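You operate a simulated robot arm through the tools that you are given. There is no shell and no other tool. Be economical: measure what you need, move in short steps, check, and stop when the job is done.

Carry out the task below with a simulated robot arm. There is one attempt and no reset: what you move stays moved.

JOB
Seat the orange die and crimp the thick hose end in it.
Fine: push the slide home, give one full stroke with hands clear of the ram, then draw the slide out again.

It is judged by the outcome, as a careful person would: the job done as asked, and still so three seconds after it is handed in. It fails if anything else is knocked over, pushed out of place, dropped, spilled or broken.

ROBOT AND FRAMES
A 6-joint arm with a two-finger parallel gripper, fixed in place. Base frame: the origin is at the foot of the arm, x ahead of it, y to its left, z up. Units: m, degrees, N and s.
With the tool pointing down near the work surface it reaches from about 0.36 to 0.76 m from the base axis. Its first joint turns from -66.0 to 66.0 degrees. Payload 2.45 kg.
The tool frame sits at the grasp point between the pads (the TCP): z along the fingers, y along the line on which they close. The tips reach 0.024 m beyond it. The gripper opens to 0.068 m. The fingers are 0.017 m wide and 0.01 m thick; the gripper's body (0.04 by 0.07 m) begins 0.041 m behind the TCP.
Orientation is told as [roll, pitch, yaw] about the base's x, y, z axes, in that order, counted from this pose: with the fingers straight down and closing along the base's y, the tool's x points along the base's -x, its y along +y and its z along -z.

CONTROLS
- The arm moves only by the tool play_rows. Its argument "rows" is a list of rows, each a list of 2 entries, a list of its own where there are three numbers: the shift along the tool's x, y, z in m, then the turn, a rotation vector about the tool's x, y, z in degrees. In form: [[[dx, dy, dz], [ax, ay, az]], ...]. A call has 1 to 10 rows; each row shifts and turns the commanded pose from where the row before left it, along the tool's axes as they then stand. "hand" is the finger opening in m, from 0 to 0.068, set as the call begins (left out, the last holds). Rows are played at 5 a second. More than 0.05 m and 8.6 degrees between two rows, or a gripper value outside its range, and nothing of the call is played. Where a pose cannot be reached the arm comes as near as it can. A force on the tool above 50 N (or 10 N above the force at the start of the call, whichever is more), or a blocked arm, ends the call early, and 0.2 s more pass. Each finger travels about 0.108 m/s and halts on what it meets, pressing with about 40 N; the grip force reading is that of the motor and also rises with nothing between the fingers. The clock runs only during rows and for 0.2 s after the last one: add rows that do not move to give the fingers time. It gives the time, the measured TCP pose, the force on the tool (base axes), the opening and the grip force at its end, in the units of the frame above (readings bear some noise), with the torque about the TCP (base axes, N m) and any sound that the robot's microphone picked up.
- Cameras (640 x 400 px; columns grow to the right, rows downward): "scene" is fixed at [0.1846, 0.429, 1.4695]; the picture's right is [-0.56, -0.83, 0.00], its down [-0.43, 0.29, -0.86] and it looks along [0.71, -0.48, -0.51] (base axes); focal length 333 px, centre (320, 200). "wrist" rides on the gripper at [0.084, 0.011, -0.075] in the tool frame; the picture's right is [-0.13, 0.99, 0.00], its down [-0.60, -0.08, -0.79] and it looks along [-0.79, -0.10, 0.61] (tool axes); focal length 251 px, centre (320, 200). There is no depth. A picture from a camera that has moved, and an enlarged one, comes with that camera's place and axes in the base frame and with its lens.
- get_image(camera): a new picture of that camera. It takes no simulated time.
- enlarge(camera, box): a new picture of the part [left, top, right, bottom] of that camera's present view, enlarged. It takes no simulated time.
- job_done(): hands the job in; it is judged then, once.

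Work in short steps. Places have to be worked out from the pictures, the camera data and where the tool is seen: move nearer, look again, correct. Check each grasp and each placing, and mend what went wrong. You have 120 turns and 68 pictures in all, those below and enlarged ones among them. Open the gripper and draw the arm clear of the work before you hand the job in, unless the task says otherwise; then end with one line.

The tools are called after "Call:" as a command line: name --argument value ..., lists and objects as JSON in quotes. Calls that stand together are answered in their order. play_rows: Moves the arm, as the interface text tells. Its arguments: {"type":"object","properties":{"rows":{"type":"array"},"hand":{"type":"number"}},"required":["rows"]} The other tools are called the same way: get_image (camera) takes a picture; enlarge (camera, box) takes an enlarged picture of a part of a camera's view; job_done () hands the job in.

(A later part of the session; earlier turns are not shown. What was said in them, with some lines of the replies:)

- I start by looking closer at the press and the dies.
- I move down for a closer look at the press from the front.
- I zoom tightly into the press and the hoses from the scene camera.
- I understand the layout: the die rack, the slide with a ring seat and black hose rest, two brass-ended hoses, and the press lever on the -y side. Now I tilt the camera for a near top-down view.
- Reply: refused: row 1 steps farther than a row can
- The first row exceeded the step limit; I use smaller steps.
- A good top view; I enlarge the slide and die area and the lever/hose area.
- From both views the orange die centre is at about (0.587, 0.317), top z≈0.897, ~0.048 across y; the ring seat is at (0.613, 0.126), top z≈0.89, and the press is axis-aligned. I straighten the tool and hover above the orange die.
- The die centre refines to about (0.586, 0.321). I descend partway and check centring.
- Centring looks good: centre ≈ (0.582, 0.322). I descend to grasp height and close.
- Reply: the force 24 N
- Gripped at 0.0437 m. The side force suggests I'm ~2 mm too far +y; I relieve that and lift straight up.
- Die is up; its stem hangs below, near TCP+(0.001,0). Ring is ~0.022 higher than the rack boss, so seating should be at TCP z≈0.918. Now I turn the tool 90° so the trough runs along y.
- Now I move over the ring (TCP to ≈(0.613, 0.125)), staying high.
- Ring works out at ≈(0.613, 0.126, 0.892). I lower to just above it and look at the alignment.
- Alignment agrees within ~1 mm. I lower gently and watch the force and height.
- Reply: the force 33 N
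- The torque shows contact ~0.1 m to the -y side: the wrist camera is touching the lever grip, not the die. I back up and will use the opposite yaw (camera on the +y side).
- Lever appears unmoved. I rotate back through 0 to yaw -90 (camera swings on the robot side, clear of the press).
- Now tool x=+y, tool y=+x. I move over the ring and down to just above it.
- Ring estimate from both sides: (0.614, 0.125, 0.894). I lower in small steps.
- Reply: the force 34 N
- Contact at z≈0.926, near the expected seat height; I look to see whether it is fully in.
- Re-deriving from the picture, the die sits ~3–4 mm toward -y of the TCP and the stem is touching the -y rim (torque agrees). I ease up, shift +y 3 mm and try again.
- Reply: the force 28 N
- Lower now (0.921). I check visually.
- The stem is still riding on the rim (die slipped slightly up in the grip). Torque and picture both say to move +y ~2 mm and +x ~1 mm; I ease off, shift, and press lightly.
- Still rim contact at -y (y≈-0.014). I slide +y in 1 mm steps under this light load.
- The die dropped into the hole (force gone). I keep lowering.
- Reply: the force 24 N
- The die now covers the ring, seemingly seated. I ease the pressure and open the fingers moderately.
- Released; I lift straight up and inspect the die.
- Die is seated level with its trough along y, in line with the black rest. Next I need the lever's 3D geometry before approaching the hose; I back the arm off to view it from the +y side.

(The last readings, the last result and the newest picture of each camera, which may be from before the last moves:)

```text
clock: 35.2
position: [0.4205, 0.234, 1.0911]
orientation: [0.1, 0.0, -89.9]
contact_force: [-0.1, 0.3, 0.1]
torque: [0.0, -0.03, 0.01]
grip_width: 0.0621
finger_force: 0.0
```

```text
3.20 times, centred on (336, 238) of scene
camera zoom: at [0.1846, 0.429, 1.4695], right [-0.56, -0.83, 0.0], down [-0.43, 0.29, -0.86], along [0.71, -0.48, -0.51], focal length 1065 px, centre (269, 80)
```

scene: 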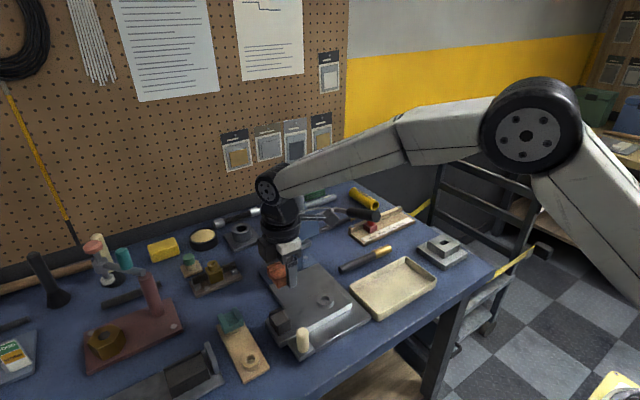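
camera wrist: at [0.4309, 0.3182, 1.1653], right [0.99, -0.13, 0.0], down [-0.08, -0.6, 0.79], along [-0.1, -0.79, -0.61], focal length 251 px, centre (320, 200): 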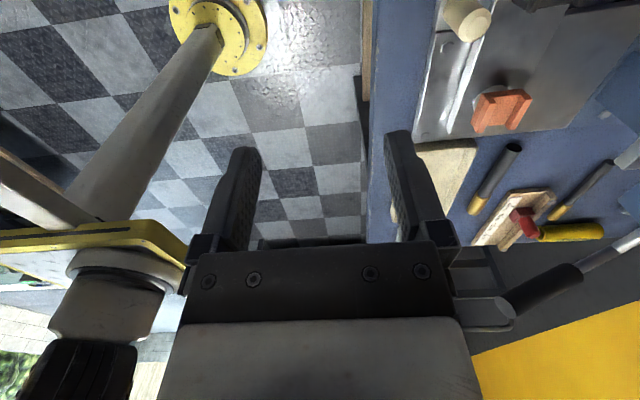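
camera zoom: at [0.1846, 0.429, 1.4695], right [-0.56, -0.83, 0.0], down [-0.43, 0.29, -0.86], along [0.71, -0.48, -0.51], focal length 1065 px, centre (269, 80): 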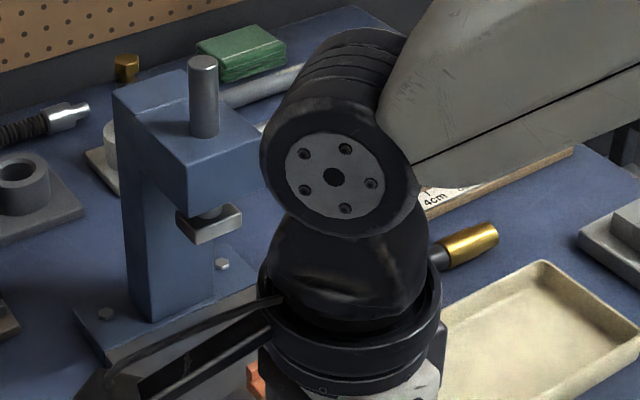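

From three views the lever lies in the plane y≈0.03, from its root near (0.67, 0.03, 1.07) up to a grip end near (0.58, 0.03, 1.10). The thick hose lies near x≈0.697, y −0.155…0.015; I'll grasp it mid-length at y≈−0.075 with yaw ≈87.5° (camera away from the lever). Turning the wrist first.

Call:
play_rows --rows '[[[0, 0, 0], [0, 0, -8.5]], [[0, 0, 0], [0, 0, -8.5]], [[0, 0, 0], [0, 0, -8.5]], [[0, 0, 0], [0, 0, -8.5]], [[0, 0, 0], [0, 0, -8.5]], [[0, 0, 0], [0, 0, -8.5]], [[0, 0, 0], [0, 0, -8.5]], [[0, 0, 0], [0, 0, -8.5]], [[0, 0, 0], [0, 0, -8.5]], [[0, 0, 0], [0, 0, -8.5]]]' --hand 0.046

Call:
play_rows --rows '[[[0, 0, 0], [0, 0, -8.5]], [[0, 0, 0], [0, 0, -8.5]], [[0, 0, 0], [0, 0, -8.5]], [[0, 0, 0], [0, 0, -8.5]], [[0, 0, 0], [0, 0, -8.5]], [[0, 0, 0], [0, 0, -8.5]], [[0, 0, 0], [0, 0, -8.5]], [[0, 0, 0], [0, 0, -8.5]], [[0, 0, 0], [0, 0, -8.5]], [[0, 0, 0], [0, 0, -8.5]]]'

Call:
play_rows --rows '[[[0, 0, 0], [0, 0, -7.4]], [[0.045, 0, 0], [0, 0, 0]], [[0.045, 0, 0], [0, 0, 0]], [[0.045, 0, 0], [0, 0, 0]], [[0.045, 0, 0], [0, 0, 0]], [[0.045, 0, 0], [0, 0, 0]], [[0.045, 0, 0], [0, 0, 0]], [[0.045, 0, 0], [0, 0, 0]], [[0, 0, 0], [0, 0, 0]]]'

```text
clock: 37.4
position: [0.4207, 0.2328, 1.092]
orientation: [0.0, -0.1, -4.9]
contact_force: [0.5, 0.4, -1.0]
torque: [0.01, 0.0, -0.02]
grip_width: 0.0457
finger_force: 0.0
```

```text
clock: 39.6
position: [0.4206, 0.2333, 1.092]
orientation: [-0.2, 0.0, 80.1]
contact_force: [0.3, -0.6, 0.1]
torque: [-0.05, 0.0, 0.0]
grip_width: 0.046
finger_force: 0.0
```

```text
clock: 41.6
position: [0.4047, -0.0823, 1.0893]
orientation: [-0.2, 0.0, 87.4]
contact_force: [-0.2, 0.5, -1.0]
torque: [0.0, 0.03, 0.0]
grip_width: 0.046
finger_force: 0.0
```

Now forward to x≈0.64 at y≈-0.08 and look at the hose.

Call:
play_rows --rows '[[[-0.002, -0.04, 0.015], [0, 0, 0]], [[-0.002, -0.04, 0.015], [0, 0, 0]], [[-0.002, -0.04, 0.015], [0, 0, 0]], [[-0.002, -0.04, 0.015], [0, 0, 0]], [[-0.002, -0.04, 0.015], [0, 0, 0]], [[-0.002, -0.035, 0.01], [0, 0, 0]], [[0, 0, 0], [0, 0, 0]]]'

Call:
get_image --camera "wrist"

Call:
get_image --camera "scene"

```text
clock: 43.2
position: [0.6414, -0.0795, 1.008]
orientation: [-0.1, -0.1, 87.4]
contact_force: [0.3, -0.2, -0.2]
torque: [0.0, -0.01, 0.01]
grip_width: 0.046
finger_force: 0.1
```

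```text
26 pictures are left
camera wrist: at [0.6261, -0.1639, 1.0813], right [-0.98, 0.17, 0.0], down [0.1, 0.6, 0.79], along [0.14, 0.78, -0.61], focal length 251 px, centre (320, 200)
```

wrist: 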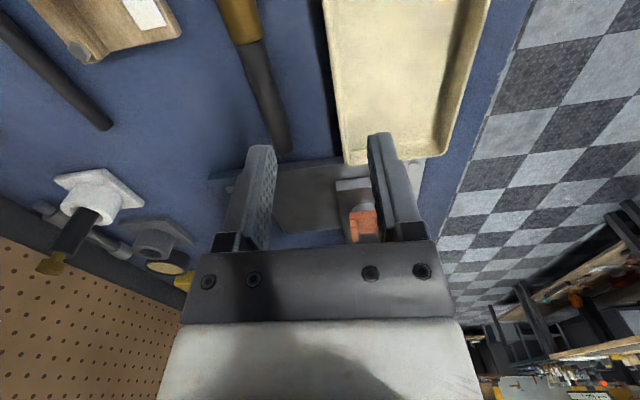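

```text
25 pictures are left
```

scene: 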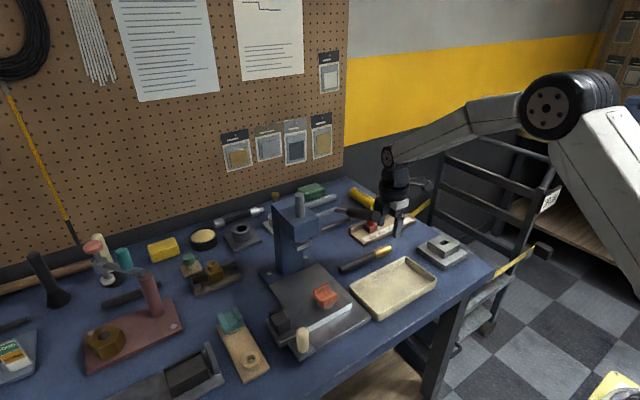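

Hose is at about x=0.697 at y=-0.065 with ~3.5° skew. I move over it and descend partway.

Call:
play_rows --rows '[[[-0.009, -0.03, 0], [0, 0, 0.9]], [[-0.008, -0.025, 0.02], [0, 0, 0]], [[0, 0, 0.03], [0, 0, 0]], [[0, 0, 0.03], [0, 0, 0]], [[0, 0, 0.01], [0, 0, 0]], [[0, 0, 0], [0, 0, 0]]]'

Call:
get_image --camera "wrist"

```text
clock: 44.6
position: [0.698, -0.066, 0.9188]
orientation: [0.0, 0.0, 86.5]
contact_force: [-0.1, 0.0, 0.0]
torque: [0.0, -0.04, -0.01]
grip_width: 0.0458
finger_force: 0.0
```

```text
24 pictures are left
camera wrist: at [0.6807, -0.1485, 0.9925], right [-0.98, 0.19, 0.0], down [0.11, 0.6, 0.79], along [0.15, 0.78, -0.61], focal length 251 px, centre (320, 200)
```

wrist: 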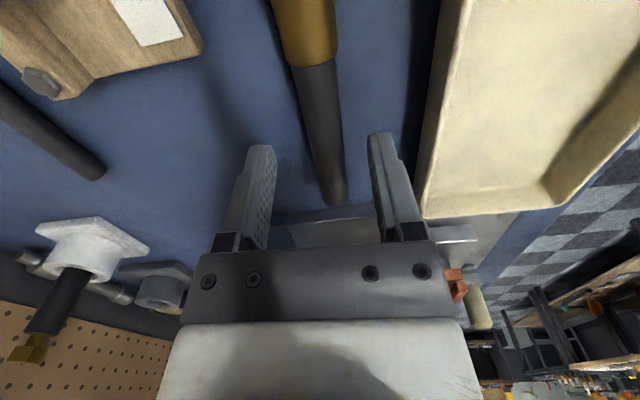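

Well centred. Descend to TCP z≈0.875 and close.

Call:
play_rows --rows '[[[0, 0.001, 0.02], [0, 0, 0.8]], [[0, 0, 0.015], [0, 0, 0]], [[0, 0, 0.0085], [0, 0, 0]], [[0, 0, 0], [0, 0, 0]]]'

Call:
play_rows --rows '[[[0, 0, 0], [0, 0, 0]], [[0, 0, 0], [0, 0, 0]], [[0, 0, 0], [0, 0, 0]]]' --hand 0.008

```text
clock: 45.6
position: [0.698, -0.0651, 0.8741]
orientation: [-0.1, 0.0, 85.7]
contact_force: [-0.2, 0.5, -1.2]
torque: [-0.02, -0.01, 0.02]
grip_width: 0.0461
finger_force: 0.1
```

```text
clock: 46.4
position: [0.6974, -0.0657, 0.874]
orientation: [-0.1, 0.0, 85.7]
contact_force: [0.4, -0.5, -0.1]
torque: [0.03, -0.02, 0.03]
grip_width: 0.0212
finger_force: 38.4
```

Gripped the hose (0.0212 m). Lift, then retreat toward the robot at this y before crossing past the lever end.

Call:
play_rows --rows '[[[0, 0, -0.02], [0, 0, 0]], [[0, 0, -0.04], [0, 0, 0]], [[0, 0, -0.04], [0, 0, 0]], [[0, 0, 0], [0, 0, -4.3]], [[0, 0.045, 0], [0, 0, 0]], [[0, 0.045, 0], [0, 0, 0]], [[0, 0.045, 0], [0, 0, 0]], [[0, 0.045, 0], [0, 0, 0]], [[0, 0.045, 0], [0, 0, 0]], [[0, 0.02, 0], [0, 0, 0]]]'

Call:
get_image --camera "scene"

```text
clock: 48.6
position: [0.4519, -0.0659, 0.9726]
orientation: [-0.2, 0.0, 90.0]
contact_force: [0.3, 0.3, -0.1]
torque: [-0.01, -0.03, 0.02]
grip_width: 0.0212
finger_force: 37.9
```

```text
23 pictures are left
```

scene: 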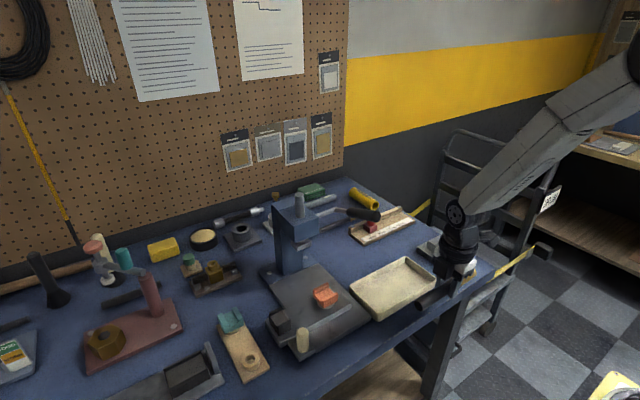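

Clear. While the press is unobstructed I take one zoom of the lever, and proceed crossing to y≈0.187.

Call:
enlarge --camera "scene" --box '[256, 175, 400, 265]'

Call:
play_rows --rows '[[[-0.045, 0, 0], [0, 0, 0]], [[-0.045, 0, -0.01], [0, 0, 0]], [[-0.045, 0, -0.01], [0, 0, 0]], [[-0.045, 0, 0], [0, 0, 0]], [[-0.045, 0, 0], [0, 0, 0]], [[-0.028, 0, 0], [0, 0, 0]], [[0, -0.045, 0], [0, 0, 0]], [[0, -0.045, 0], [0, 0, 0]], [[0, -0.045, 0], [0, 0, 0]], [[0, -0.024, 0], [0, 0, 0]]]'

Call:
get_image --camera "wrist"

Call:
enlarge --camera "scene" --box '[240, 240, 368, 350]'

```text
4.44 times, centred on (328, 220) of scene
camera zoom: at [0.1846, 0.429, 1.4695], right [-0.56, -0.83, 0.0], down [-0.43, 0.29, -0.86], along [0.71, -0.48, -0.51], focal length 1479 px, centre (284, 111)
```

zoom: 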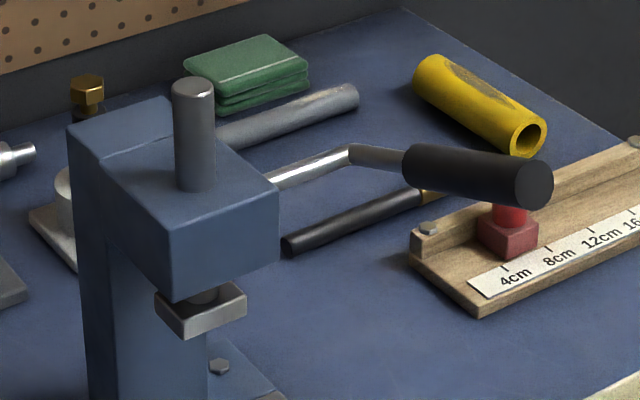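

```text
clock: 50.8
position: [0.6103, 0.1889, 0.994]
orientation: [-0.1, -0.1, 90.0]
contact_force: [0.2, 0.4, -1.6]
torque: [-0.01, 0.02, -0.02]
grip_width: 0.0213
finger_force: 37.9
```

```text
21 pictures are left
camera wrist: at [0.5988, 0.1045, 1.0682], right [-0.99, 0.13, 0.0], down [0.08, 0.6, 0.79], along [0.1, 0.79, -0.61], focal length 251 px, centre (320, 200)
```

wrist: 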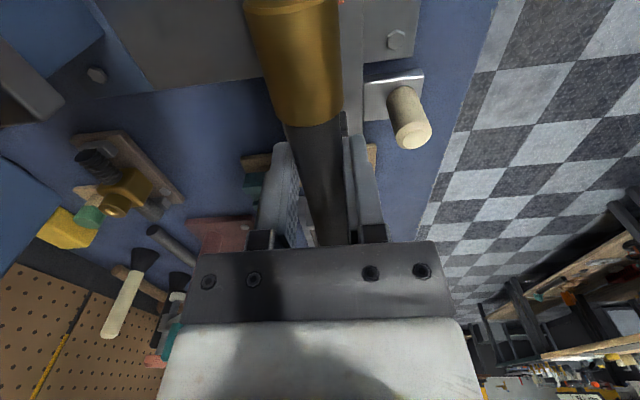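

```text
3.64 times, centred on (304, 295) of scene
camera zoom: at [0.1846, 0.429, 1.4695], right [-0.56, -0.83, 0.0], down [-0.43, 0.29, -0.86], along [0.71, -0.48, -0.51], focal length 1210 px, centre (378, -146)
```

zoom: 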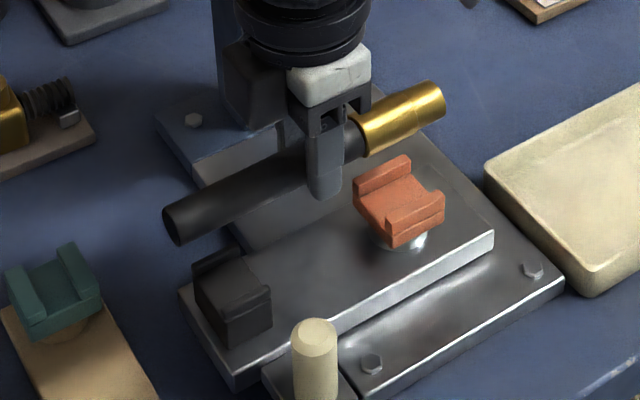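

The hose is held level and parallel to y. Gold spans ≈0.115–0.165, so I shift y by -0.015 to centre it in the die, x to 0.614, and lower to just above the trough.

Call:
play_rows --rows '[[[0.008, -0.002, 0.01], [0, 0, 0]], [[0.007, -0.0015, 0.015], [0, 0, 0]], [[0, 0, 0.015], [0, 0, 0]], [[0, 0, 0.007], [0, 0, 0]], [[0, 0, 0], [0, 0, 0]]]'

Call:
enlarge --camera "wrist" --box '[200, 0, 440, 220]'

Call:
enlarge --camera "scene" --box '[256, 260, 356, 340]'

```text
clock: 52.0
position: [0.6139, 0.1735, 0.9467]
orientation: [-0.1, 0.0, 90.0]
contact_force: [0.2, 0.1, -0.6]
torque: [0.02, 0.0, 0.04]
grip_width: 0.0213
finger_force: 37.9
```

```text
1.82 times, centred on (320, 110) of wrist
camera zoom: at [0.6022, 0.0888, 1.0208], right [-0.99, 0.13, 0.0], down [0.08, 0.6, 0.79], along [0.1, 0.79, -0.61], focal length 457 px, centre (320, 364)
```

zoom: 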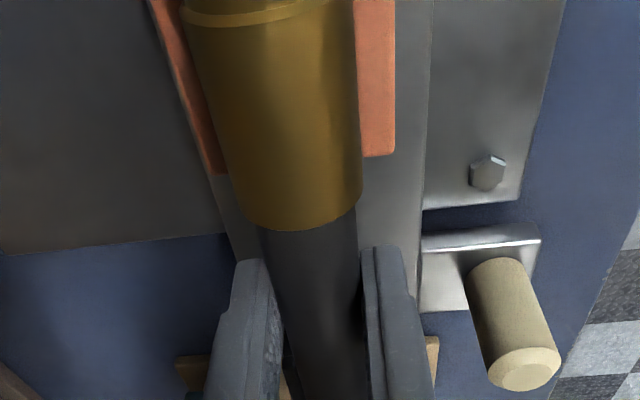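

```text
5.00 times, centred on (306, 300) of scene
camera zoom: at [0.1846, 0.429, 1.4695], right [-0.56, -0.83, 0.0], down [-0.43, 0.29, -0.86], along [0.71, -0.48, -0.51], focal length 1664 px, centre (390, -300)
```

zoom: 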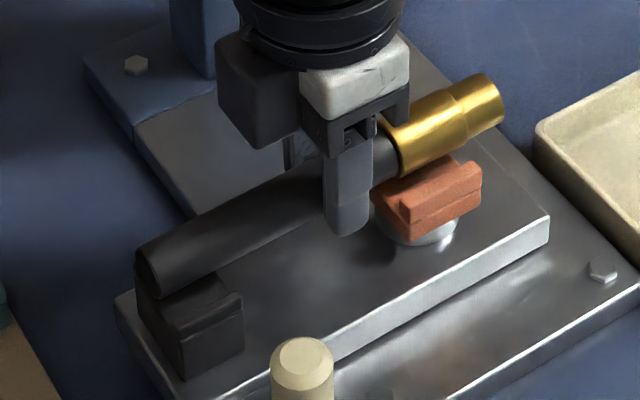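

Hose is centred over the trough in x (die centre x=0.6139). I shift +3 mm in y so the ferrule matches the die, and lower till it rests.

Call:
play_rows --rows '[[[-0.003, 0, 0.003], [0, 0, 0]], [[0, 0, 0.003], [0, 0, 0]], [[0, 0, 0.003], [0, 0, 0]], [[0, 0, 0], [0, 0, 0]]]'

Call:
play_rows --rows '[[[0, 0, 0.002], [0, 0, 0]], [[0, 0, 0.002], [0, 0, 0]], [[0, 0, 0.002], [0, 0, 0]], [[0, 0, 0], [0, 0, 0]]]'

```text
clock: 53.0
position: [0.6132, 0.1757, 0.9374]
orientation: [-0.1, 0.0, 90.0]
contact_force: [0.0, 0.1, -0.6]
torque: [0.02, 0.0, -0.02]
grip_width: 0.0215
finger_force: 38.3
```

```text
clock: 54.0
position: [0.6142, 0.1755, 0.935]
orientation: [-0.5, -0.2, 90.1]
contact_force: [0.1, -6.5, 26.1]
torque: [0.26, 0.0, -0.01]
grip_width: 0.0212
finger_force: 38.6
```

Both supports seem to be carrying it (contact at z≈0.936). I ease and look before releasing.

Call:
play_rows --rows '[[[0, 0, -0.004], [0, 0, 0]], [[0, 0, 0], [0, 0, 0]]]'

Call:
enlarge --camera "scene" --box '[256, 260, 356, 340]'

```text
clock: 54.6
position: [0.6136, 0.1757, 0.9343]
orientation: [-0.1, 0.0, 90.2]
contact_force: [13.6, -0.9, -3.7]
torque: [0.32, -0.28, 0.41]
grip_width: 0.0211
finger_force: 38.2
```

```text
5.00 times, centred on (306, 300) of scene
camera zoom: at [0.185, 0.429, 1.4694], right [-0.56, -0.83, 0.0], down [-0.43, 0.29, -0.86], along [0.71, -0.48, -0.51], focal length 1664 px, centre (390, -300)
```

zoom: 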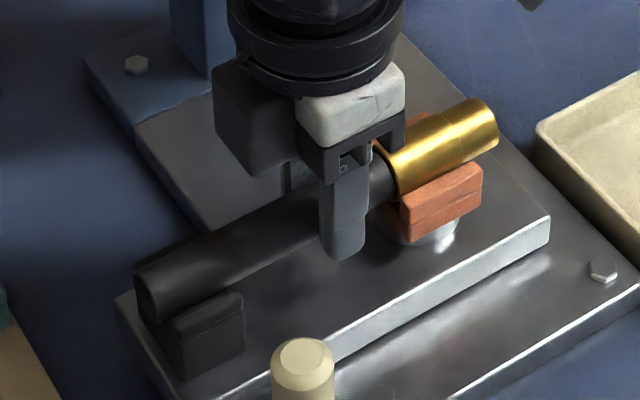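

The hose lies in the die and in the black rest. Release and lift.

Call:
play_rows --rows '[[[0, 0, 0], [0, 0, 0]], [[0, 0, 0], [0, 0, 0]]]' --hand 0.045

Call:
play_rows --rows '[[[0, 0, -0.02], [0, 0, 0]], [[0, 0, -0.04], [0, 0, 0]], [[0, 0.04, -0.02], [0, 0, 0]], [[0, 0.045, 0], [0, 0, 0]], [[0, 0.045, 0], [0, 0, 0]], [[0, 0.03, 0], [0, 0, 0]]]'

Call:
enlarge --camera "scene" --box '[240, 190, 400, 350]'

```text
clock: 55.2
position: [0.6114, 0.1744, 0.9357]
orientation: [0.1, 0.0, 90.0]
contact_force: [0.5, 0.5, 0.1]
torque: [-0.01, 0.02, 0.0]
grip_width: 0.045
finger_force: 0.2
```

```text
clock: 56.6
position: [0.4541, 0.1741, 1.0161]
orientation: [-0.2, 0.1, 90.0]
contact_force: [0.0, 0.6, -0.1]
torque: [-0.05, 0.02, 0.03]
grip_width: 0.0449
finger_force: 0.0
```

```text
2.50 times, centred on (320, 270) of scene
camera zoom: at [0.1846, 0.4289, 1.4695], right [-0.56, -0.83, 0.0], down [-0.43, 0.29, -0.86], along [0.71, -0.48, -0.51], focal length 832 px, centre (320, 25)
```

zoom: 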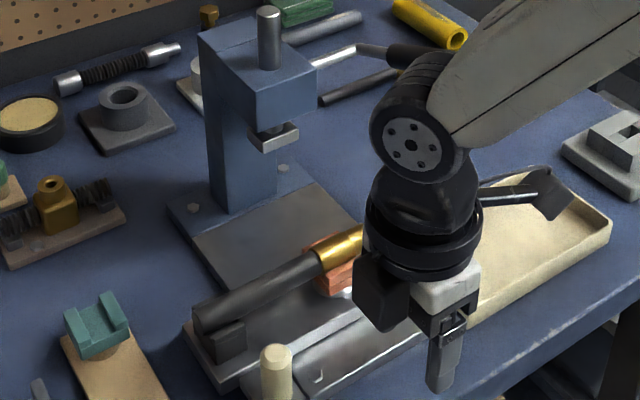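

Hose and die are well placed. Next: rotate to yaw 0 and hover over the slide's ivory knob at ≈(0.547, 0.226).

Call:
play_rows --rows '[[[0, 0, 0], [0, 0, 8.5]], [[0, 0, 0], [0, 0, 8.5]], [[0, 0, 0], [0, 0, 8.5]], [[0, 0, 0], [0, 0, 8.5]], [[0, 0, 0], [0, 0, 8.5]], [[0, 0, 0], [0, 0, 8.5]], [[0, 0, 0], [0, 0, 8.5]], [[0, 0, 0], [0, 0, 8.5]], [[0, 0, 0], [0, 0, 8.5]], [[0, 0, 0], [0, 0, 8.5]]]'

Call:
play_rows --rows '[[[0, 0, 0], [0, 0, 5]], [[-0.045, 0.02, 0], [0, 0, 0]], [[-0.048, 0.012, 0], [0, 0, 0]], [[0, 0.02, 0.02], [0, 0, 0]], [[0, 0, 0.02], [0, 0, 0]], [[0, 0, 0], [0, 0, 0]]]'

Call:
get_image --camera "wrist"

```text
clock: 58.8
position: [0.4521, 0.1749, 1.0152]
orientation: [0.0, -0.1, 4.8]
contact_force: [-0.3, 0.4, 0.0]
torque: [0.01, 0.01, 0.02]
grip_width: 0.0453
finger_force: 0.0
```

```text
clock: 60.2
position: [0.5447, 0.2268, 0.9748]
orientation: [0.0, -0.1, 0.0]
contact_force: [0.1, 0.9, -0.2]
torque: [0.01, -0.03, 0.02]
grip_width: 0.0452
finger_force: 0.0
```

```text
15 pictures are left
camera wrist: at [0.4607, 0.2374, 1.0497], right [0.13, 0.99, 0.0], down [0.6, -0.08, 0.79], along [0.79, -0.1, -0.61], focal length 251 px, centre (320, 200)
```

wrist: 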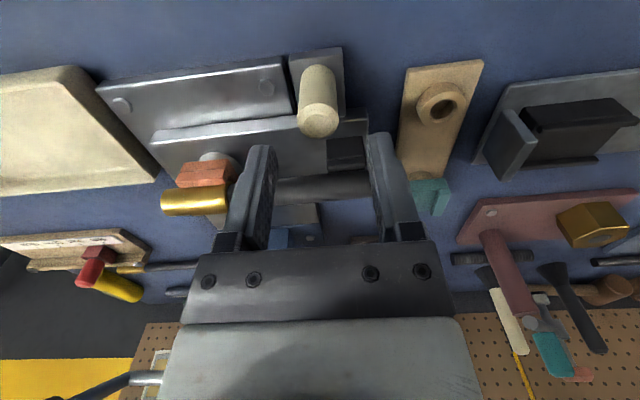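

Knob confirmed at (0.5465, 0.226). Descend and grip it.

Call:
play_rows --rows '[[[-0.002, 0, 0.025], [0, 0, 0]], [[0, 0, 0.025], [0, 0, 0]], [[0, 0, 0.015], [0, 0, 0]], [[0, 0, 0], [0, 0, 0]]]'

Call:
play_rows --rows '[[[0, 0, 0], [0, 0, 0]], [[0, 0, 0], [0, 0, 0]]]' --hand 0.01

```text
clock: 61.2
position: [0.5491, 0.2265, 0.9102]
orientation: [0.0, -0.1, 0.0]
contact_force: [0.8, -0.3, 0.0]
torque: [-0.01, 0.02, -0.02]
grip_width: 0.0452
finger_force: 0.1
```

```text
clock: 61.8
position: [0.5485, 0.2248, 0.91]
orientation: [-0.1, 0.0, -0.1]
contact_force: [0.6, -17.1, 2.9]
torque: [0.3, -0.13, 0.02]
grip_width: 0.024
finger_force: 40.1
```

Knob gripped. I push the slide +x gently.

Call:
play_rows --rows '[[[0, -0.0015, 0], [0, 0, 0]], [[-0.005, 0, 0], [0, 0, 0]], [[-0.008, 0, 0], [0, 0, 0]], [[-0.008, 0, 0], [0, 0, 0]], [[-0.008, 0, 0], [0, 0, 0]], [[-0.008, 0, 0], [0, 0, 0]], [[-0.008, 0, 0], [0, 0, 0]], [[-0.008, 0, 0], [0, 0, 0]], [[-0.008, 0, 0], [0, 0, 0]], [[0, 0, 0], [0, 0, 0]]]'

```text
clock: 64.0
position: [0.6104, 0.2254, 0.9107]
orientation: [0.0, 0.0, 0.0]
contact_force: [-1.1, -12.4, -11.2]
torque: [-0.13, 0.12, -0.15]
grip_width: 0.0238
finger_force: 40.3
```

Call:
play_rows --rows '[[[-0.006, 0, 0], [0, 0, 0]], [[-0.006, 0, 0], [0, 0, 0]], [[-0.006, 0, 0], [0, 0, 0]], [[-0.004, 0, 0], [0, 0, 0]], [[-0.004, 0, 0], [0, 0, 0]], [[-0.004, 0, 0], [0, 0, 0]], [[-0.004, 0, 0], [0, 0, 0]], [[-0.003, 0, 0], [0, 0, 0]], [[-0.003, 0, 0], [0, 0, 0]], [[0, 0, 0], [0, 0, 0]]]'

```text
clock: 66.2
position: [0.6486, 0.2246, 0.9104]
orientation: [-0.1, 0.1, 0.1]
contact_force: [-13.1, -17.9, -7.7]
torque: [0.57, -1.18, -0.32]
grip_width: 0.0237
finger_force: 39.9
```

Fx is rising at x≈0.6486 (≈0.100 m travel). A little more to confirm the stop.

Call:
play_rows --rows '[[[-0.003, 0, 0], [0, 0, 0]], [[-0.002, 0, 0], [0, 0, 0]], [[0, 0, 0], [0, 0, 0]]]'

Call:
enlarge --camera "scene" --box '[240, 190, 390, 330]'

```text
clock: 66.8
position: [0.6487, 0.2246, 0.9111]
orientation: [-0.4, 0.9, -0.2]
contact_force: [-12.9, -7.5, 10.2]
torque: [1.16, 0.13, -0.28]
grip_width: 0.0242
finger_force: 39.6
stopped in row 2: the force on the tool passed its limit (the readings are from after the stop); the commanded pose is now the measured one
```

```text
2.86 times, centred on (315, 260) of scene
camera zoom: at [0.184, 0.4287, 1.4697], right [-0.56, -0.83, 0.0], down [-0.42, 0.29, -0.86], along [0.71, -0.48, -0.51], focal length 951 px, centre (334, 29)
```

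zoom: 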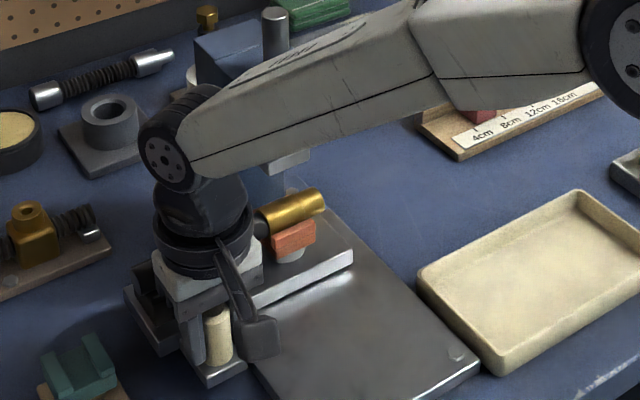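

Slide is hard against its stop. I release the knob, lift and retreat.

Call:
play_rows --rows '[[[0, 0, 0], [0, 0, 0]], [[0, 0, 0], [0, 0, 0]]]' --hand 0.042

Call:
play_rows --rows '[[[0, 0, -0.02], [0, 0, 0]], [[0, 0, -0.04], [0, 0, 0]], [[0.04, 0, -0.02], [0, 0, 0]], [[0.045, 0, -0.02], [0, 0, 0]], [[0.045, 0, -0.02], [0, 0, 0]], [[0.03, -0.03, -0.02], [0, 0, 0]], [[0, -0.04, -0.025], [0, 0, 0]], [[0, -0.045, -0.02], [0, 0, 0]], [[0, -0.045, -0.02], [0, 0, 0]], [[0, -0.035, -0.025], [0, 0, 0]]]'

Call:
get_image --camera "wrist"

Call:
enlarge --camera "scene" --box '[240, 175, 420, 340]'

```text
clock: 67.4
position: [0.65, 0.2263, 0.9084]
orientation: [-0.3, 0.7, 0.1]
contact_force: [0.2, -0.9, 0.6]
torque: [-0.03, 0.04, -0.01]
grip_width: 0.0417
finger_force: 0.1
```

```text
clock: 69.6
position: [0.4955, 0.0307, 1.1432]
orientation: [-0.2, 0.8, 0.0]
contact_force: [-0.2, 0.4, -0.5]
torque: [0.01, -0.03, 0.0]
grip_width: 0.042
finger_force: 0.1
```

```text
13 pictures are left
camera wrist: at [0.4114, 0.0415, 1.218], right [0.13, 0.99, -0.01], down [0.62, -0.07, 0.78], along [0.78, -0.1, -0.62], focal length 251 px, centre (320, 200)
```

wrist: 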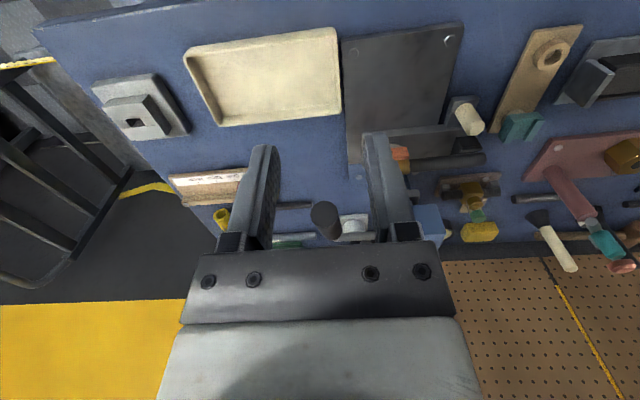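

```text
2.42 times, centred on (330, 258) of scene
camera zoom: at [0.1846, 0.4289, 1.4695], right [-0.56, -0.83, 0.0], down [-0.43, 0.29, -0.86], along [0.71, -0.48, -0.51], focal length 807 px, centre (296, 61)
```

zoom: 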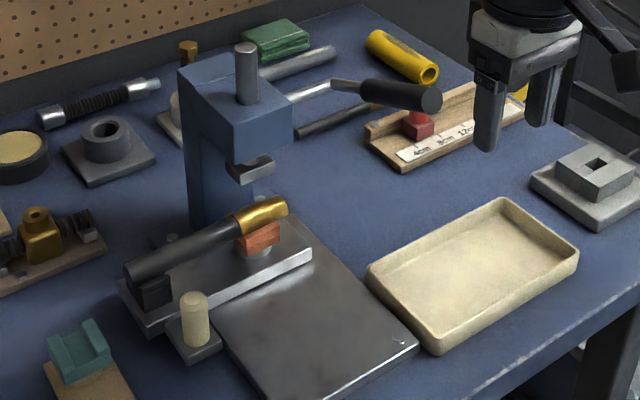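

Excellent view: ferrule sits under the ram, and the lever grip end is at (0.578, 0.026, 1.102). I move above the grip and come down to straddle it at about (0.597, 0.026, 1.097).

Call:
play_rows --rows '[[[0, -0.004, -0.03], [0, -0.8, 0]], [[-0.045, 0, 0], [0, 0, 0]], [[-0.045, 0, 0], [0, 0, 0]], [[-0.011, 0, 0.02], [0, 0, 0]], [[0, 0, 0.03], [0, 0, 0]], [[0, 0, 0.025], [0, 0, 0]], [[0, 0, 0], [0, 0, 0]]]'

Call:
enlarge --camera "wrist" --box '[200, 80, 440, 250]'

```text
clock: 71.2
position: [0.5949, 0.0273, 1.098]
orientation: [-0.3, -0.1, 0.1]
contact_force: [-0.5, -0.4, 0.5]
torque: [0.0, 0.01, 0.0]
grip_width: 0.0421
finger_force: 0.0
```

```text
2.35 times, centred on (320, 165) of wrist
camera zoom: at [0.5105, 0.0377, 1.1713], right [0.13, 0.99, 0.0], down [0.6, -0.08, 0.79], along [0.79, -0.11, -0.61], focal length 592 px, centre (320, 282)
```

zoom: 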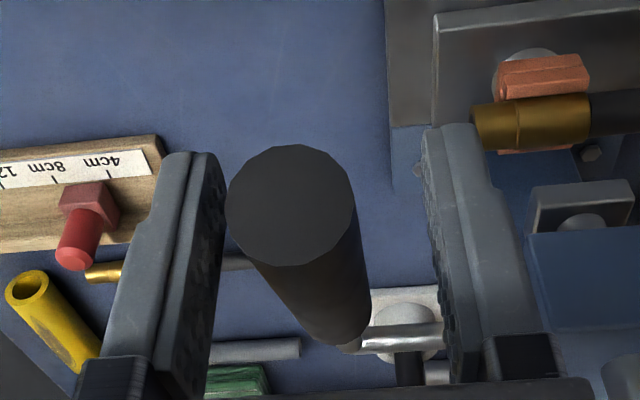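

The grip's end is at about (0.588, 0.0215, 1.094); I advance 15 mm, shift -4 mm in y, lower 9 mm, and close on it.

Call:
play_rows --rows '[[[-0.008, -0.004, 0.004], [0, 0, 0]], [[-0.007, 0, 0.005], [0, 0, 0]], [[0, 0, 0], [0, 0, 0]]]'

Call:
play_rows --rows '[[[0, 0, 0], [0, 0, 0]], [[0, 0, 0], [0, 0, 0]], [[0, 0, 0], [0, 0, 0]]]' --hand 0.01

```text
clock: 72.0
position: [0.6089, 0.0225, 1.0889]
orientation: [-0.3, -0.1, 0.0]
contact_force: [0.3, -0.6, -0.6]
torque: [0.01, -0.02, 0.02]
grip_width: 0.0424
finger_force: 0.1
```

```text
clock: 72.8
position: [0.6091, 0.0218, 1.0886]
orientation: [-0.3, -0.1, -0.1]
contact_force: [1.4, -9.2, -0.3]
torque: [-0.07, -0.01, -0.02]
grip_width: 0.0237
finger_force: 39.9
```

Grip held (0.0237 m). With the pivot at about (0.707, ·, 1.054) I start the stroke along the arc, four small rows.

Call:
play_rows --rows '[[[0.0026, 0, 0.0087], [0, 0, 0]], [[0.0019, 0, 0.0089], [0, 0, 0]], [[0.0012, 0, 0.009], [0, 0, 0]], [[0.0003, 0, 0.009], [0, 0, 0]], [[0, 0, 0], [0, 0, 0]]]'

```text
clock: 74.0
position: [0.6019, 0.0222, 1.0526]
orientation: [-0.3, 0.0, -0.1]
contact_force: [-12.5, -20.8, 10.5]
torque: [0.0, -1.08, 0.0]
grip_width: 0.0234
finger_force: 39.9
```

Tracking well; torque shows the lever wants the tool to tilt with it, so I add pitch as I continue.

Call:
play_rows --rows '[[[0.0005, 0, 0.0091], [0, -5, 0]], [[-0.0004, 0, 0.0091], [0, -5, 0]], [[-0.0004, 0, 0.009], [0, -5, 0]], [[-0.0004, 0, 0.009], [0, -5, 0]], [[0, 0, 0], [0, 0, 0]]]'

```text
clock: 75.2
position: [0.6052, 0.0223, 1.0144]
orientation: [-0.3, -19.2, 0.1]
contact_force: [-17.5, -18.8, -12.8]
torque: [0.05, 1.19, -0.13]
grip_width: 0.0232
finger_force: 39.2
```

The measured points suggest the pivot is nearer (0.73, 1.047), so I follow a slightly larger arc.

Call:
play_rows --rows '[[[0.0043, 0, 0.0107], [0, 0, 0]], [[-0.0003, 0, 0.0101], [0, -4, 0]], [[-0.0003, 0, 0.0102], [0, -4, 0]], [[-0.0004, 0, 0.0101], [0, 0, 0]], [[0, 0, 0], [0, 0, 0]]]'

```text
clock: 75.9
position: [0.6097, 0.0223, 0.9987]
orientation: [-0.5, -25.0, 0.0]
contact_force: [-24.8, -2.2, 26.9]
torque: [-0.1, 0.42, 0.01]
grip_width: 0.0233
finger_force: 39.8
stopped in row 3: the force on the tool passed its limit (the readings are from after the stop); the commanded pose is now the measured one
```

A firm resistance appeared. I look to see whether the ram has reached the ferrule.

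Call:
enlarge --camera "scene" --box '[260, 185, 400, 305]'

```text
3.33 times, centred on (330, 245) of scene
camera zoom: at [0.1833, 0.4289, 1.4697], right [-0.56, -0.83, 0.0], down [-0.42, 0.29, -0.86], along [0.71, -0.48, -0.51], focal length 1109 px, centre (287, 50)
```

zoom: 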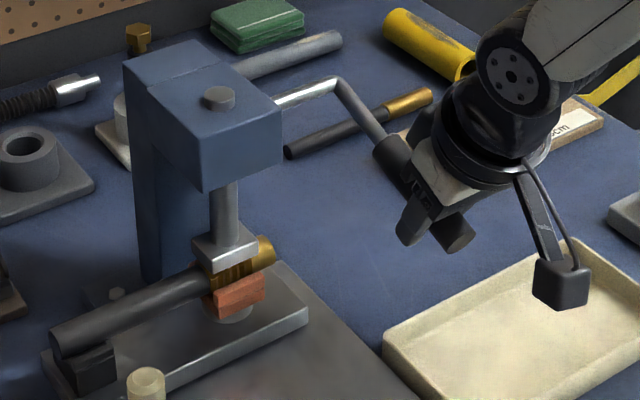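

The ram is down on the ferrule and ribs are visible. I push a bit further to make sure the stroke bottomed out.

Call:
play_rows --rows '[[[0, 0, 0.003], [0, 0, 0]], [[0, 0, 0.003], [0, -1, 0]], [[0, 0, 0.003], [0, 0, 0]], [[0, 0, 0.003], [0, 0, 0]], [[0, 0, 0], [0, 0, 0]]]'

```text
clock: 76.2
position: [0.6099, 0.0223, 0.9979]
orientation: [-0.4, -25.0, 0.0]
contact_force: [-21.8, -0.1, 23.1]
torque: [-0.07, 0.34, 0.01]
grip_width: 0.0232
finger_force: 39.3
stopped in row 1: the force on the tool passed its limit (the readings are from after the stop); the commanded pose is now the measured one
```

Part of that force is radial. I relax radially outward by 3 mm, then press tangentially again.

Call:
play_rows --rows '[[[0.003, 0, 0], [0, 0, 0]], [[0, 0, 0], [0, 0, 0]]]'

Call:
play_rows --rows '[[[0, 0, 0.002], [0, 0, 0]], [[0, 0, 0.001], [0, 0, 0]], [[0, 0, 0.001], [0, 0, 0]], [[0, 0, 0.001], [0, 0, 0]], [[0, 0, 0], [0, 0, 0]]]'

```text
clock: 76.8
position: [0.6107, 0.0209, 0.9989]
orientation: [-0.4, -25.3, 0.0]
contact_force: [-7.5, -2.3, 29.4]
torque: [-0.01, 0.48, 0.04]
grip_width: 0.0233
finger_force: 39.6
```

```text
clock: 77.3
position: [0.6106, 0.0215, 0.9983]
orientation: [-0.5, -25.3, 0.0]
contact_force: [-19.0, 0.1, 21.2]
torque: [-0.1, 0.59, -0.02]
grip_width: 0.0232
finger_force: 39.5
stopped in row 2: the force on the tool passed its limit (the readings are from after the stop); the commanded pose is now the measured one
```

Rigid: no further motion at ~50 N. A close look at the ferrule to confirm.

Call:
enlarge --camera "scene" --box '[292, 235, 340, 290]'

```text
7.27 times, centred on (316, 262) of scene
camera zoom: at [0.1836, 0.4289, 1.4697], right [-0.56, -0.83, 0.0], down [-0.42, 0.29, -0.86], along [0.71, -0.48, -0.51], focal length 2420 px, centre (349, -254)
```

zoom: 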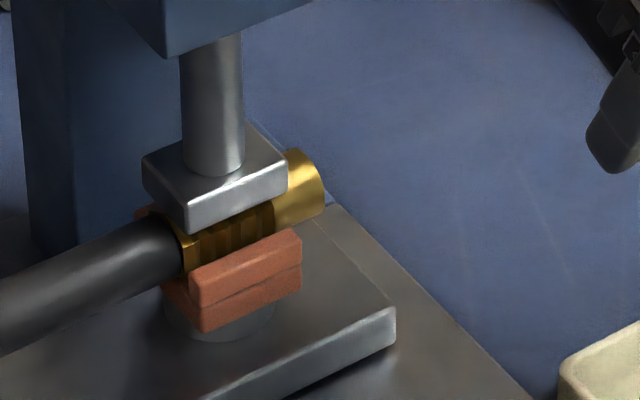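

The ferrule is clearly crimped (faceted). Now I bring the lever back up along the same arc to raise the ram.

Call:
play_rows --rows '[[[-0.0011, 0, -0.0117], [0, 3, 0]], [[-0.0016, 0, -0.0113], [0, 3, 0]], [[-0.0019, 0, -0.0115], [0, 3, 0]], [[-0.0024, 0, -0.0113], [0, 3, 0]], [[0, 0, 0], [0, 0, 0]]]'

```text
clock: 78.5
position: [0.6039, 0.0211, 1.043]
orientation: [-0.3, -13.4, -0.2]
contact_force: [9.8, -1.5, -9.6]
torque: [-0.01, 1.15, 0.09]
grip_width: 0.023
finger_force: 39.8
```

Call:
play_rows --rows '[[[-0.0028, 0, -0.0114], [0, 4, 0]], [[-0.0032, 0, -0.011], [0, 4, 0]], [[-0.0034, 0, -0.0111], [0, 4, 0]], [[-0.002, 0, -0.008], [0, 1.3, 0]], [[0, 0, 0], [0, 0, 0]]]'

```text
clock: 79.7
position: [0.6097, 0.022, 1.0845]
orientation: [-0.4, -0.4, -0.4]
contact_force: [36.9, -16.7, -20.0]
torque: [0.04, 0.76, 0.26]
grip_width: 0.0234
finger_force: 40.2
```

Nearly at the start position; I relax the x strain and go the last few mm.

Call:
play_rows --rows '[[[-0.005, 0, 0], [0, 0, 0]], [[0, 0, -0.002], [0, 0, 0]], [[0, 0, 0], [0, 0, 0]]]'

Call:
enlarge --camera "scene" --box '[260, 175, 400, 305]'

```text
clock: 80.5
position: [0.6096, 0.0218, 1.0864]
orientation: [-0.6, 0.4, -0.3]
contact_force: [-12.2, -21.6, -0.5]
torque: [0.06, 0.61, 0.13]
grip_width: 0.0232
finger_force: 40.1
```

```text
3.08 times, centred on (330, 240) of scene
camera zoom: at [0.1842, 0.4282, 1.4698], right [-0.56, -0.83, 0.0], down [-0.42, 0.29, -0.86], along [0.71, -0.48, -0.51], focal length 1024 px, centre (289, 77)
```

zoom: 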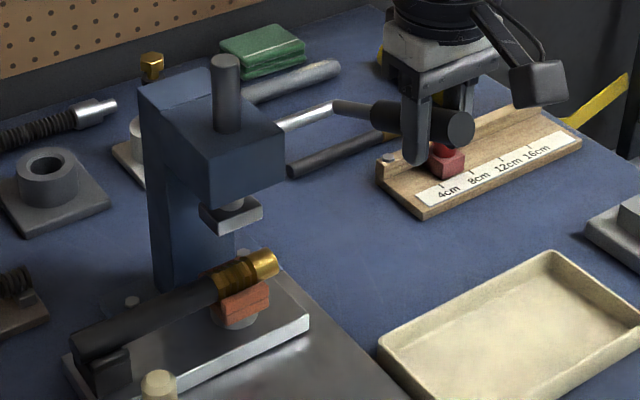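

Ram is back up and the lever is at its starting pose. Release and lift off the lever, then go back to the knob.

Call:
play_rows --rows '[[[0, 0, 0], [0, 0, 0]], [[0, 0, 0], [0, 0, 0]]]' --hand 0.046

Call:
play_rows --rows '[[[0, 0, -0.03], [0, 0, 0]], [[0, 0, -0.04], [0, 0, 0]], [[0.045, 0, 0], [0, 0, 0]], [[0.045, 0, 0], [0, 0, 0]], [[0.03, 0.03, 0], [0, 0, 0]], [[0, 0.045, 0], [0, 0, 0]], [[0, 0.045, 0.02], [0, 0, 0]], [[0, 0.045, 0.02], [0, 0, 0]], [[0, 0.04, 0.025], [0, 0, 0]], [[0, 0, 0.045], [0, 0, 0]]]'

Call:
enlarge --camera "scene" --box '[230, 175, 400, 345]'

```text
clock: 81.1
position: [0.6124, 0.0248, 1.0869]
orientation: [-0.3, -0.1, -0.2]
contact_force: [0.2, 0.3, -0.1]
torque: [-0.04, -0.04, 0.0]
grip_width: 0.0458
finger_force: 0.0
```

```text
clock: 83.3
position: [0.494, 0.2296, 1.0437]
orientation: [-0.5, -0.1, -0.2]
contact_force: [-0.2, 0.0, -0.1]
torque: [0.01, 0.03, 0.02]
grip_width: 0.0462
finger_force: 0.0
```

```text
2.35 times, centred on (315, 260) of scene
camera zoom: at [0.1846, 0.429, 1.4695], right [-0.56, -0.83, 0.0], down [-0.43, 0.29, -0.86], along [0.71, -0.48, -0.51], focal length 783 px, centre (332, 59)
```

zoom: 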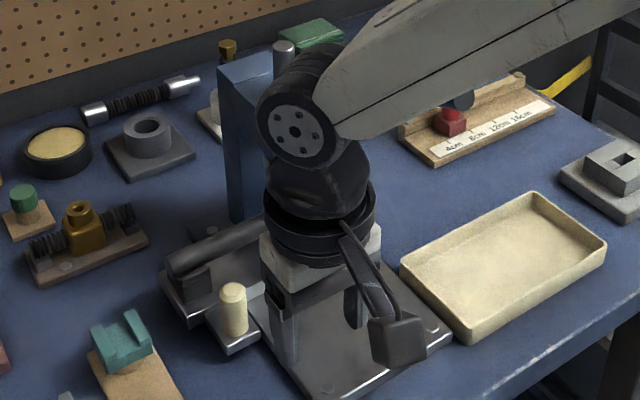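

Lever stays up. I return over the knob (now at ≈(0.649, 0.2255)), descend and grip it.

Call:
play_rows --rows '[[[-0.04, -0.002, 0.01], [0, 0, 0]], [[-0.04, -0.001, 0.01], [0, 0, 0]], [[-0.04, -0.001, 0.01], [0, 0, 0]], [[-0.035, 0, 0.01], [0, 0, 0]], [[0, 0, 0.03], [0, 0, 0]], [[0, 0, 0.03], [0, 0, 0]], [[0, 0, 0.033], [0, 0, 0]], [[0, 0, 0], [0, 0, 0]]]'

```text
clock: 85.1
position: [0.6496, 0.2228, 0.9125]
orientation: [-0.3, -0.2, -0.2]
contact_force: [0.2, -0.7, 0.0]
torque: [0.0, 0.03, 0.0]
grip_width: 0.0459
finger_force: 0.1
```

Call:
play_rows --rows '[[[0, 0.0, 0.001], [0, 0, 0]], [[0, 0, 0], [0, 0, 0]], [[0, 0, 0], [0, 0, 0]]]' --hand 0.01

Call:
play_rows --rows '[[[0.005, 0, 0], [0, 0, 0]], [[0.008, 0, 0], [0, 0, 0]], [[0.008, 0, 0], [0, 0, 0]], [[0.008, 0, 0], [0, 0, 0]], [[0.008, 0, 0], [0, 0, 0]], [[0.008, 0, 0], [0, 0, 0]], [[0.008, 0, 0], [0, 0, 0]], [[0.008, 0, 0], [0, 0, 0]], [[0.008, 0, 0], [0, 0, 0]], [[0, 0, 0], [0, 0, 0]]]'

```text
clock: 85.9
position: [0.649, 0.2251, 0.9117]
orientation: [-0.3, -0.2, -0.4]
contact_force: [0.0, 18.7, -2.2]
torque: [1.53, 0.1, 0.19]
grip_width: 0.024
finger_force: 40.0
```

```text
clock: 88.1
position: [0.5778, 0.2251, 0.9106]
orientation: [-0.3, -0.1, -0.2]
contact_force: [0.6, 34.1, -4.2]
torque: [1.25, -0.06, -0.02]
grip_width: 0.024
finger_force: 40.2
```

The slide comes out smoothly; the rest of the way to its original position.

Call:
play_rows --rows '[[[0.006, 0.0015, 0], [0, 0, 0]], [[0.006, 0, 0], [0, 0, 0]], [[0.006, 0, 0], [0, 0, 0]], [[0.005, 0, 0], [0, 0, 0]], [[0.004, 0, 0], [0, 0, 0]], [[0.003, 0, 0], [0, 0, 0]], [[0, 0, 0], [0, 0, 0]]]'

```text
clock: 89.7
position: [0.549, 0.2245, 0.9117]
orientation: [-0.4, -0.2, -0.2]
contact_force: [0.2, 26.0, -3.6]
torque: [1.26, -0.13, -0.1]
grip_width: 0.024
finger_force: 39.5
```

Call:
play_rows --rows '[[[0.0015, 0.001, 0], [0, 0, 0]], [[0, 0, 0], [0, 0, 0]]]'

Call:
play_rows --rows '[[[0, 0, 0], [0, 0, 0]], [[0, 0, 0], [0, 0, 0]]]' --hand 0.044

Call:
play_rows --rows '[[[0, 0, -0.03], [0, 0, 0]], [[0, 0, -0.045], [0, 0, 0]], [[0.04, 0, -0.02], [0, 0, 0]], [[0.045, 0, -0.02], [0, 0, 0]], [[0.045, 0, -0.02], [0, 0, 0]], [[0, 0.03, -0.03], [0, 0, 0]], [[0, 0.03, -0.03], [0, 0, 0]], [[0, 0.03, -0.03], [0, 0, 0]], [[0, 0, -0.04], [0, 0, 0]], [[0, 0, -0.04], [0, 0, 0]]]'

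Call:
get_image --camera "scene"

Call:
enlarge --camera "wrist" --box '[150, 20, 410, 200]'

```text
clock: 90.3
position: [0.5494, 0.2253, 0.9119]
orientation: [-0.5, -0.1, -0.2]
contact_force: [8.6, 17.6, -3.6]
torque: [1.41, 0.74, 0.21]
grip_width: 0.0236
finger_force: 39.3
```

```text
clock: 90.9
position: [0.5476, 0.2236, 0.9108]
orientation: [-0.5, -0.1, -0.2]
contact_force: [-0.3, 0.1, -0.1]
torque: [0.01, -0.02, -0.01]
grip_width: 0.0439
finger_force: 0.1
```

```text
clock: 93.1
position: [0.4195, 0.3171, 1.2158]
orientation: [-0.5, 0.0, -0.2]
contact_force: [-0.3, 1.3, 0.0]
torque: [0.0, -0.01, 0.0]
grip_width: 0.044
finger_force: 0.1
```

```text
6 pictures are left
```

scene: 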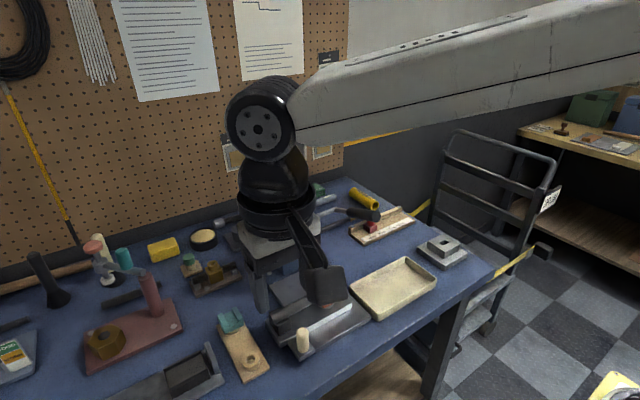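

```text
2.22 times, centred on (280, 110) of wrist
camera zoom: at [0.3343, 0.3289, 1.2893], right [0.13, 0.99, -0.01], down [0.6, -0.07, 0.79], along [0.79, -0.11, -0.61], focal length 559 px, centre (409, 400)
```

zoom: 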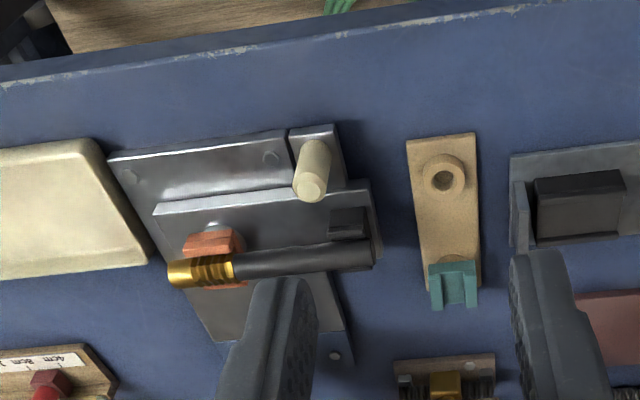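

The slide is fully out against its stop, and the crimped ferrule sits in the orange die. The hose lies in its rest, the lever and ram are up, and the arm is clear and open. Handing in.

Call:
job_done

```text
The job is handed in.
```

The orange die is seated and the thick hose end is crimped in it with one full stroke; the slide is drawn back out and the arm is clear.
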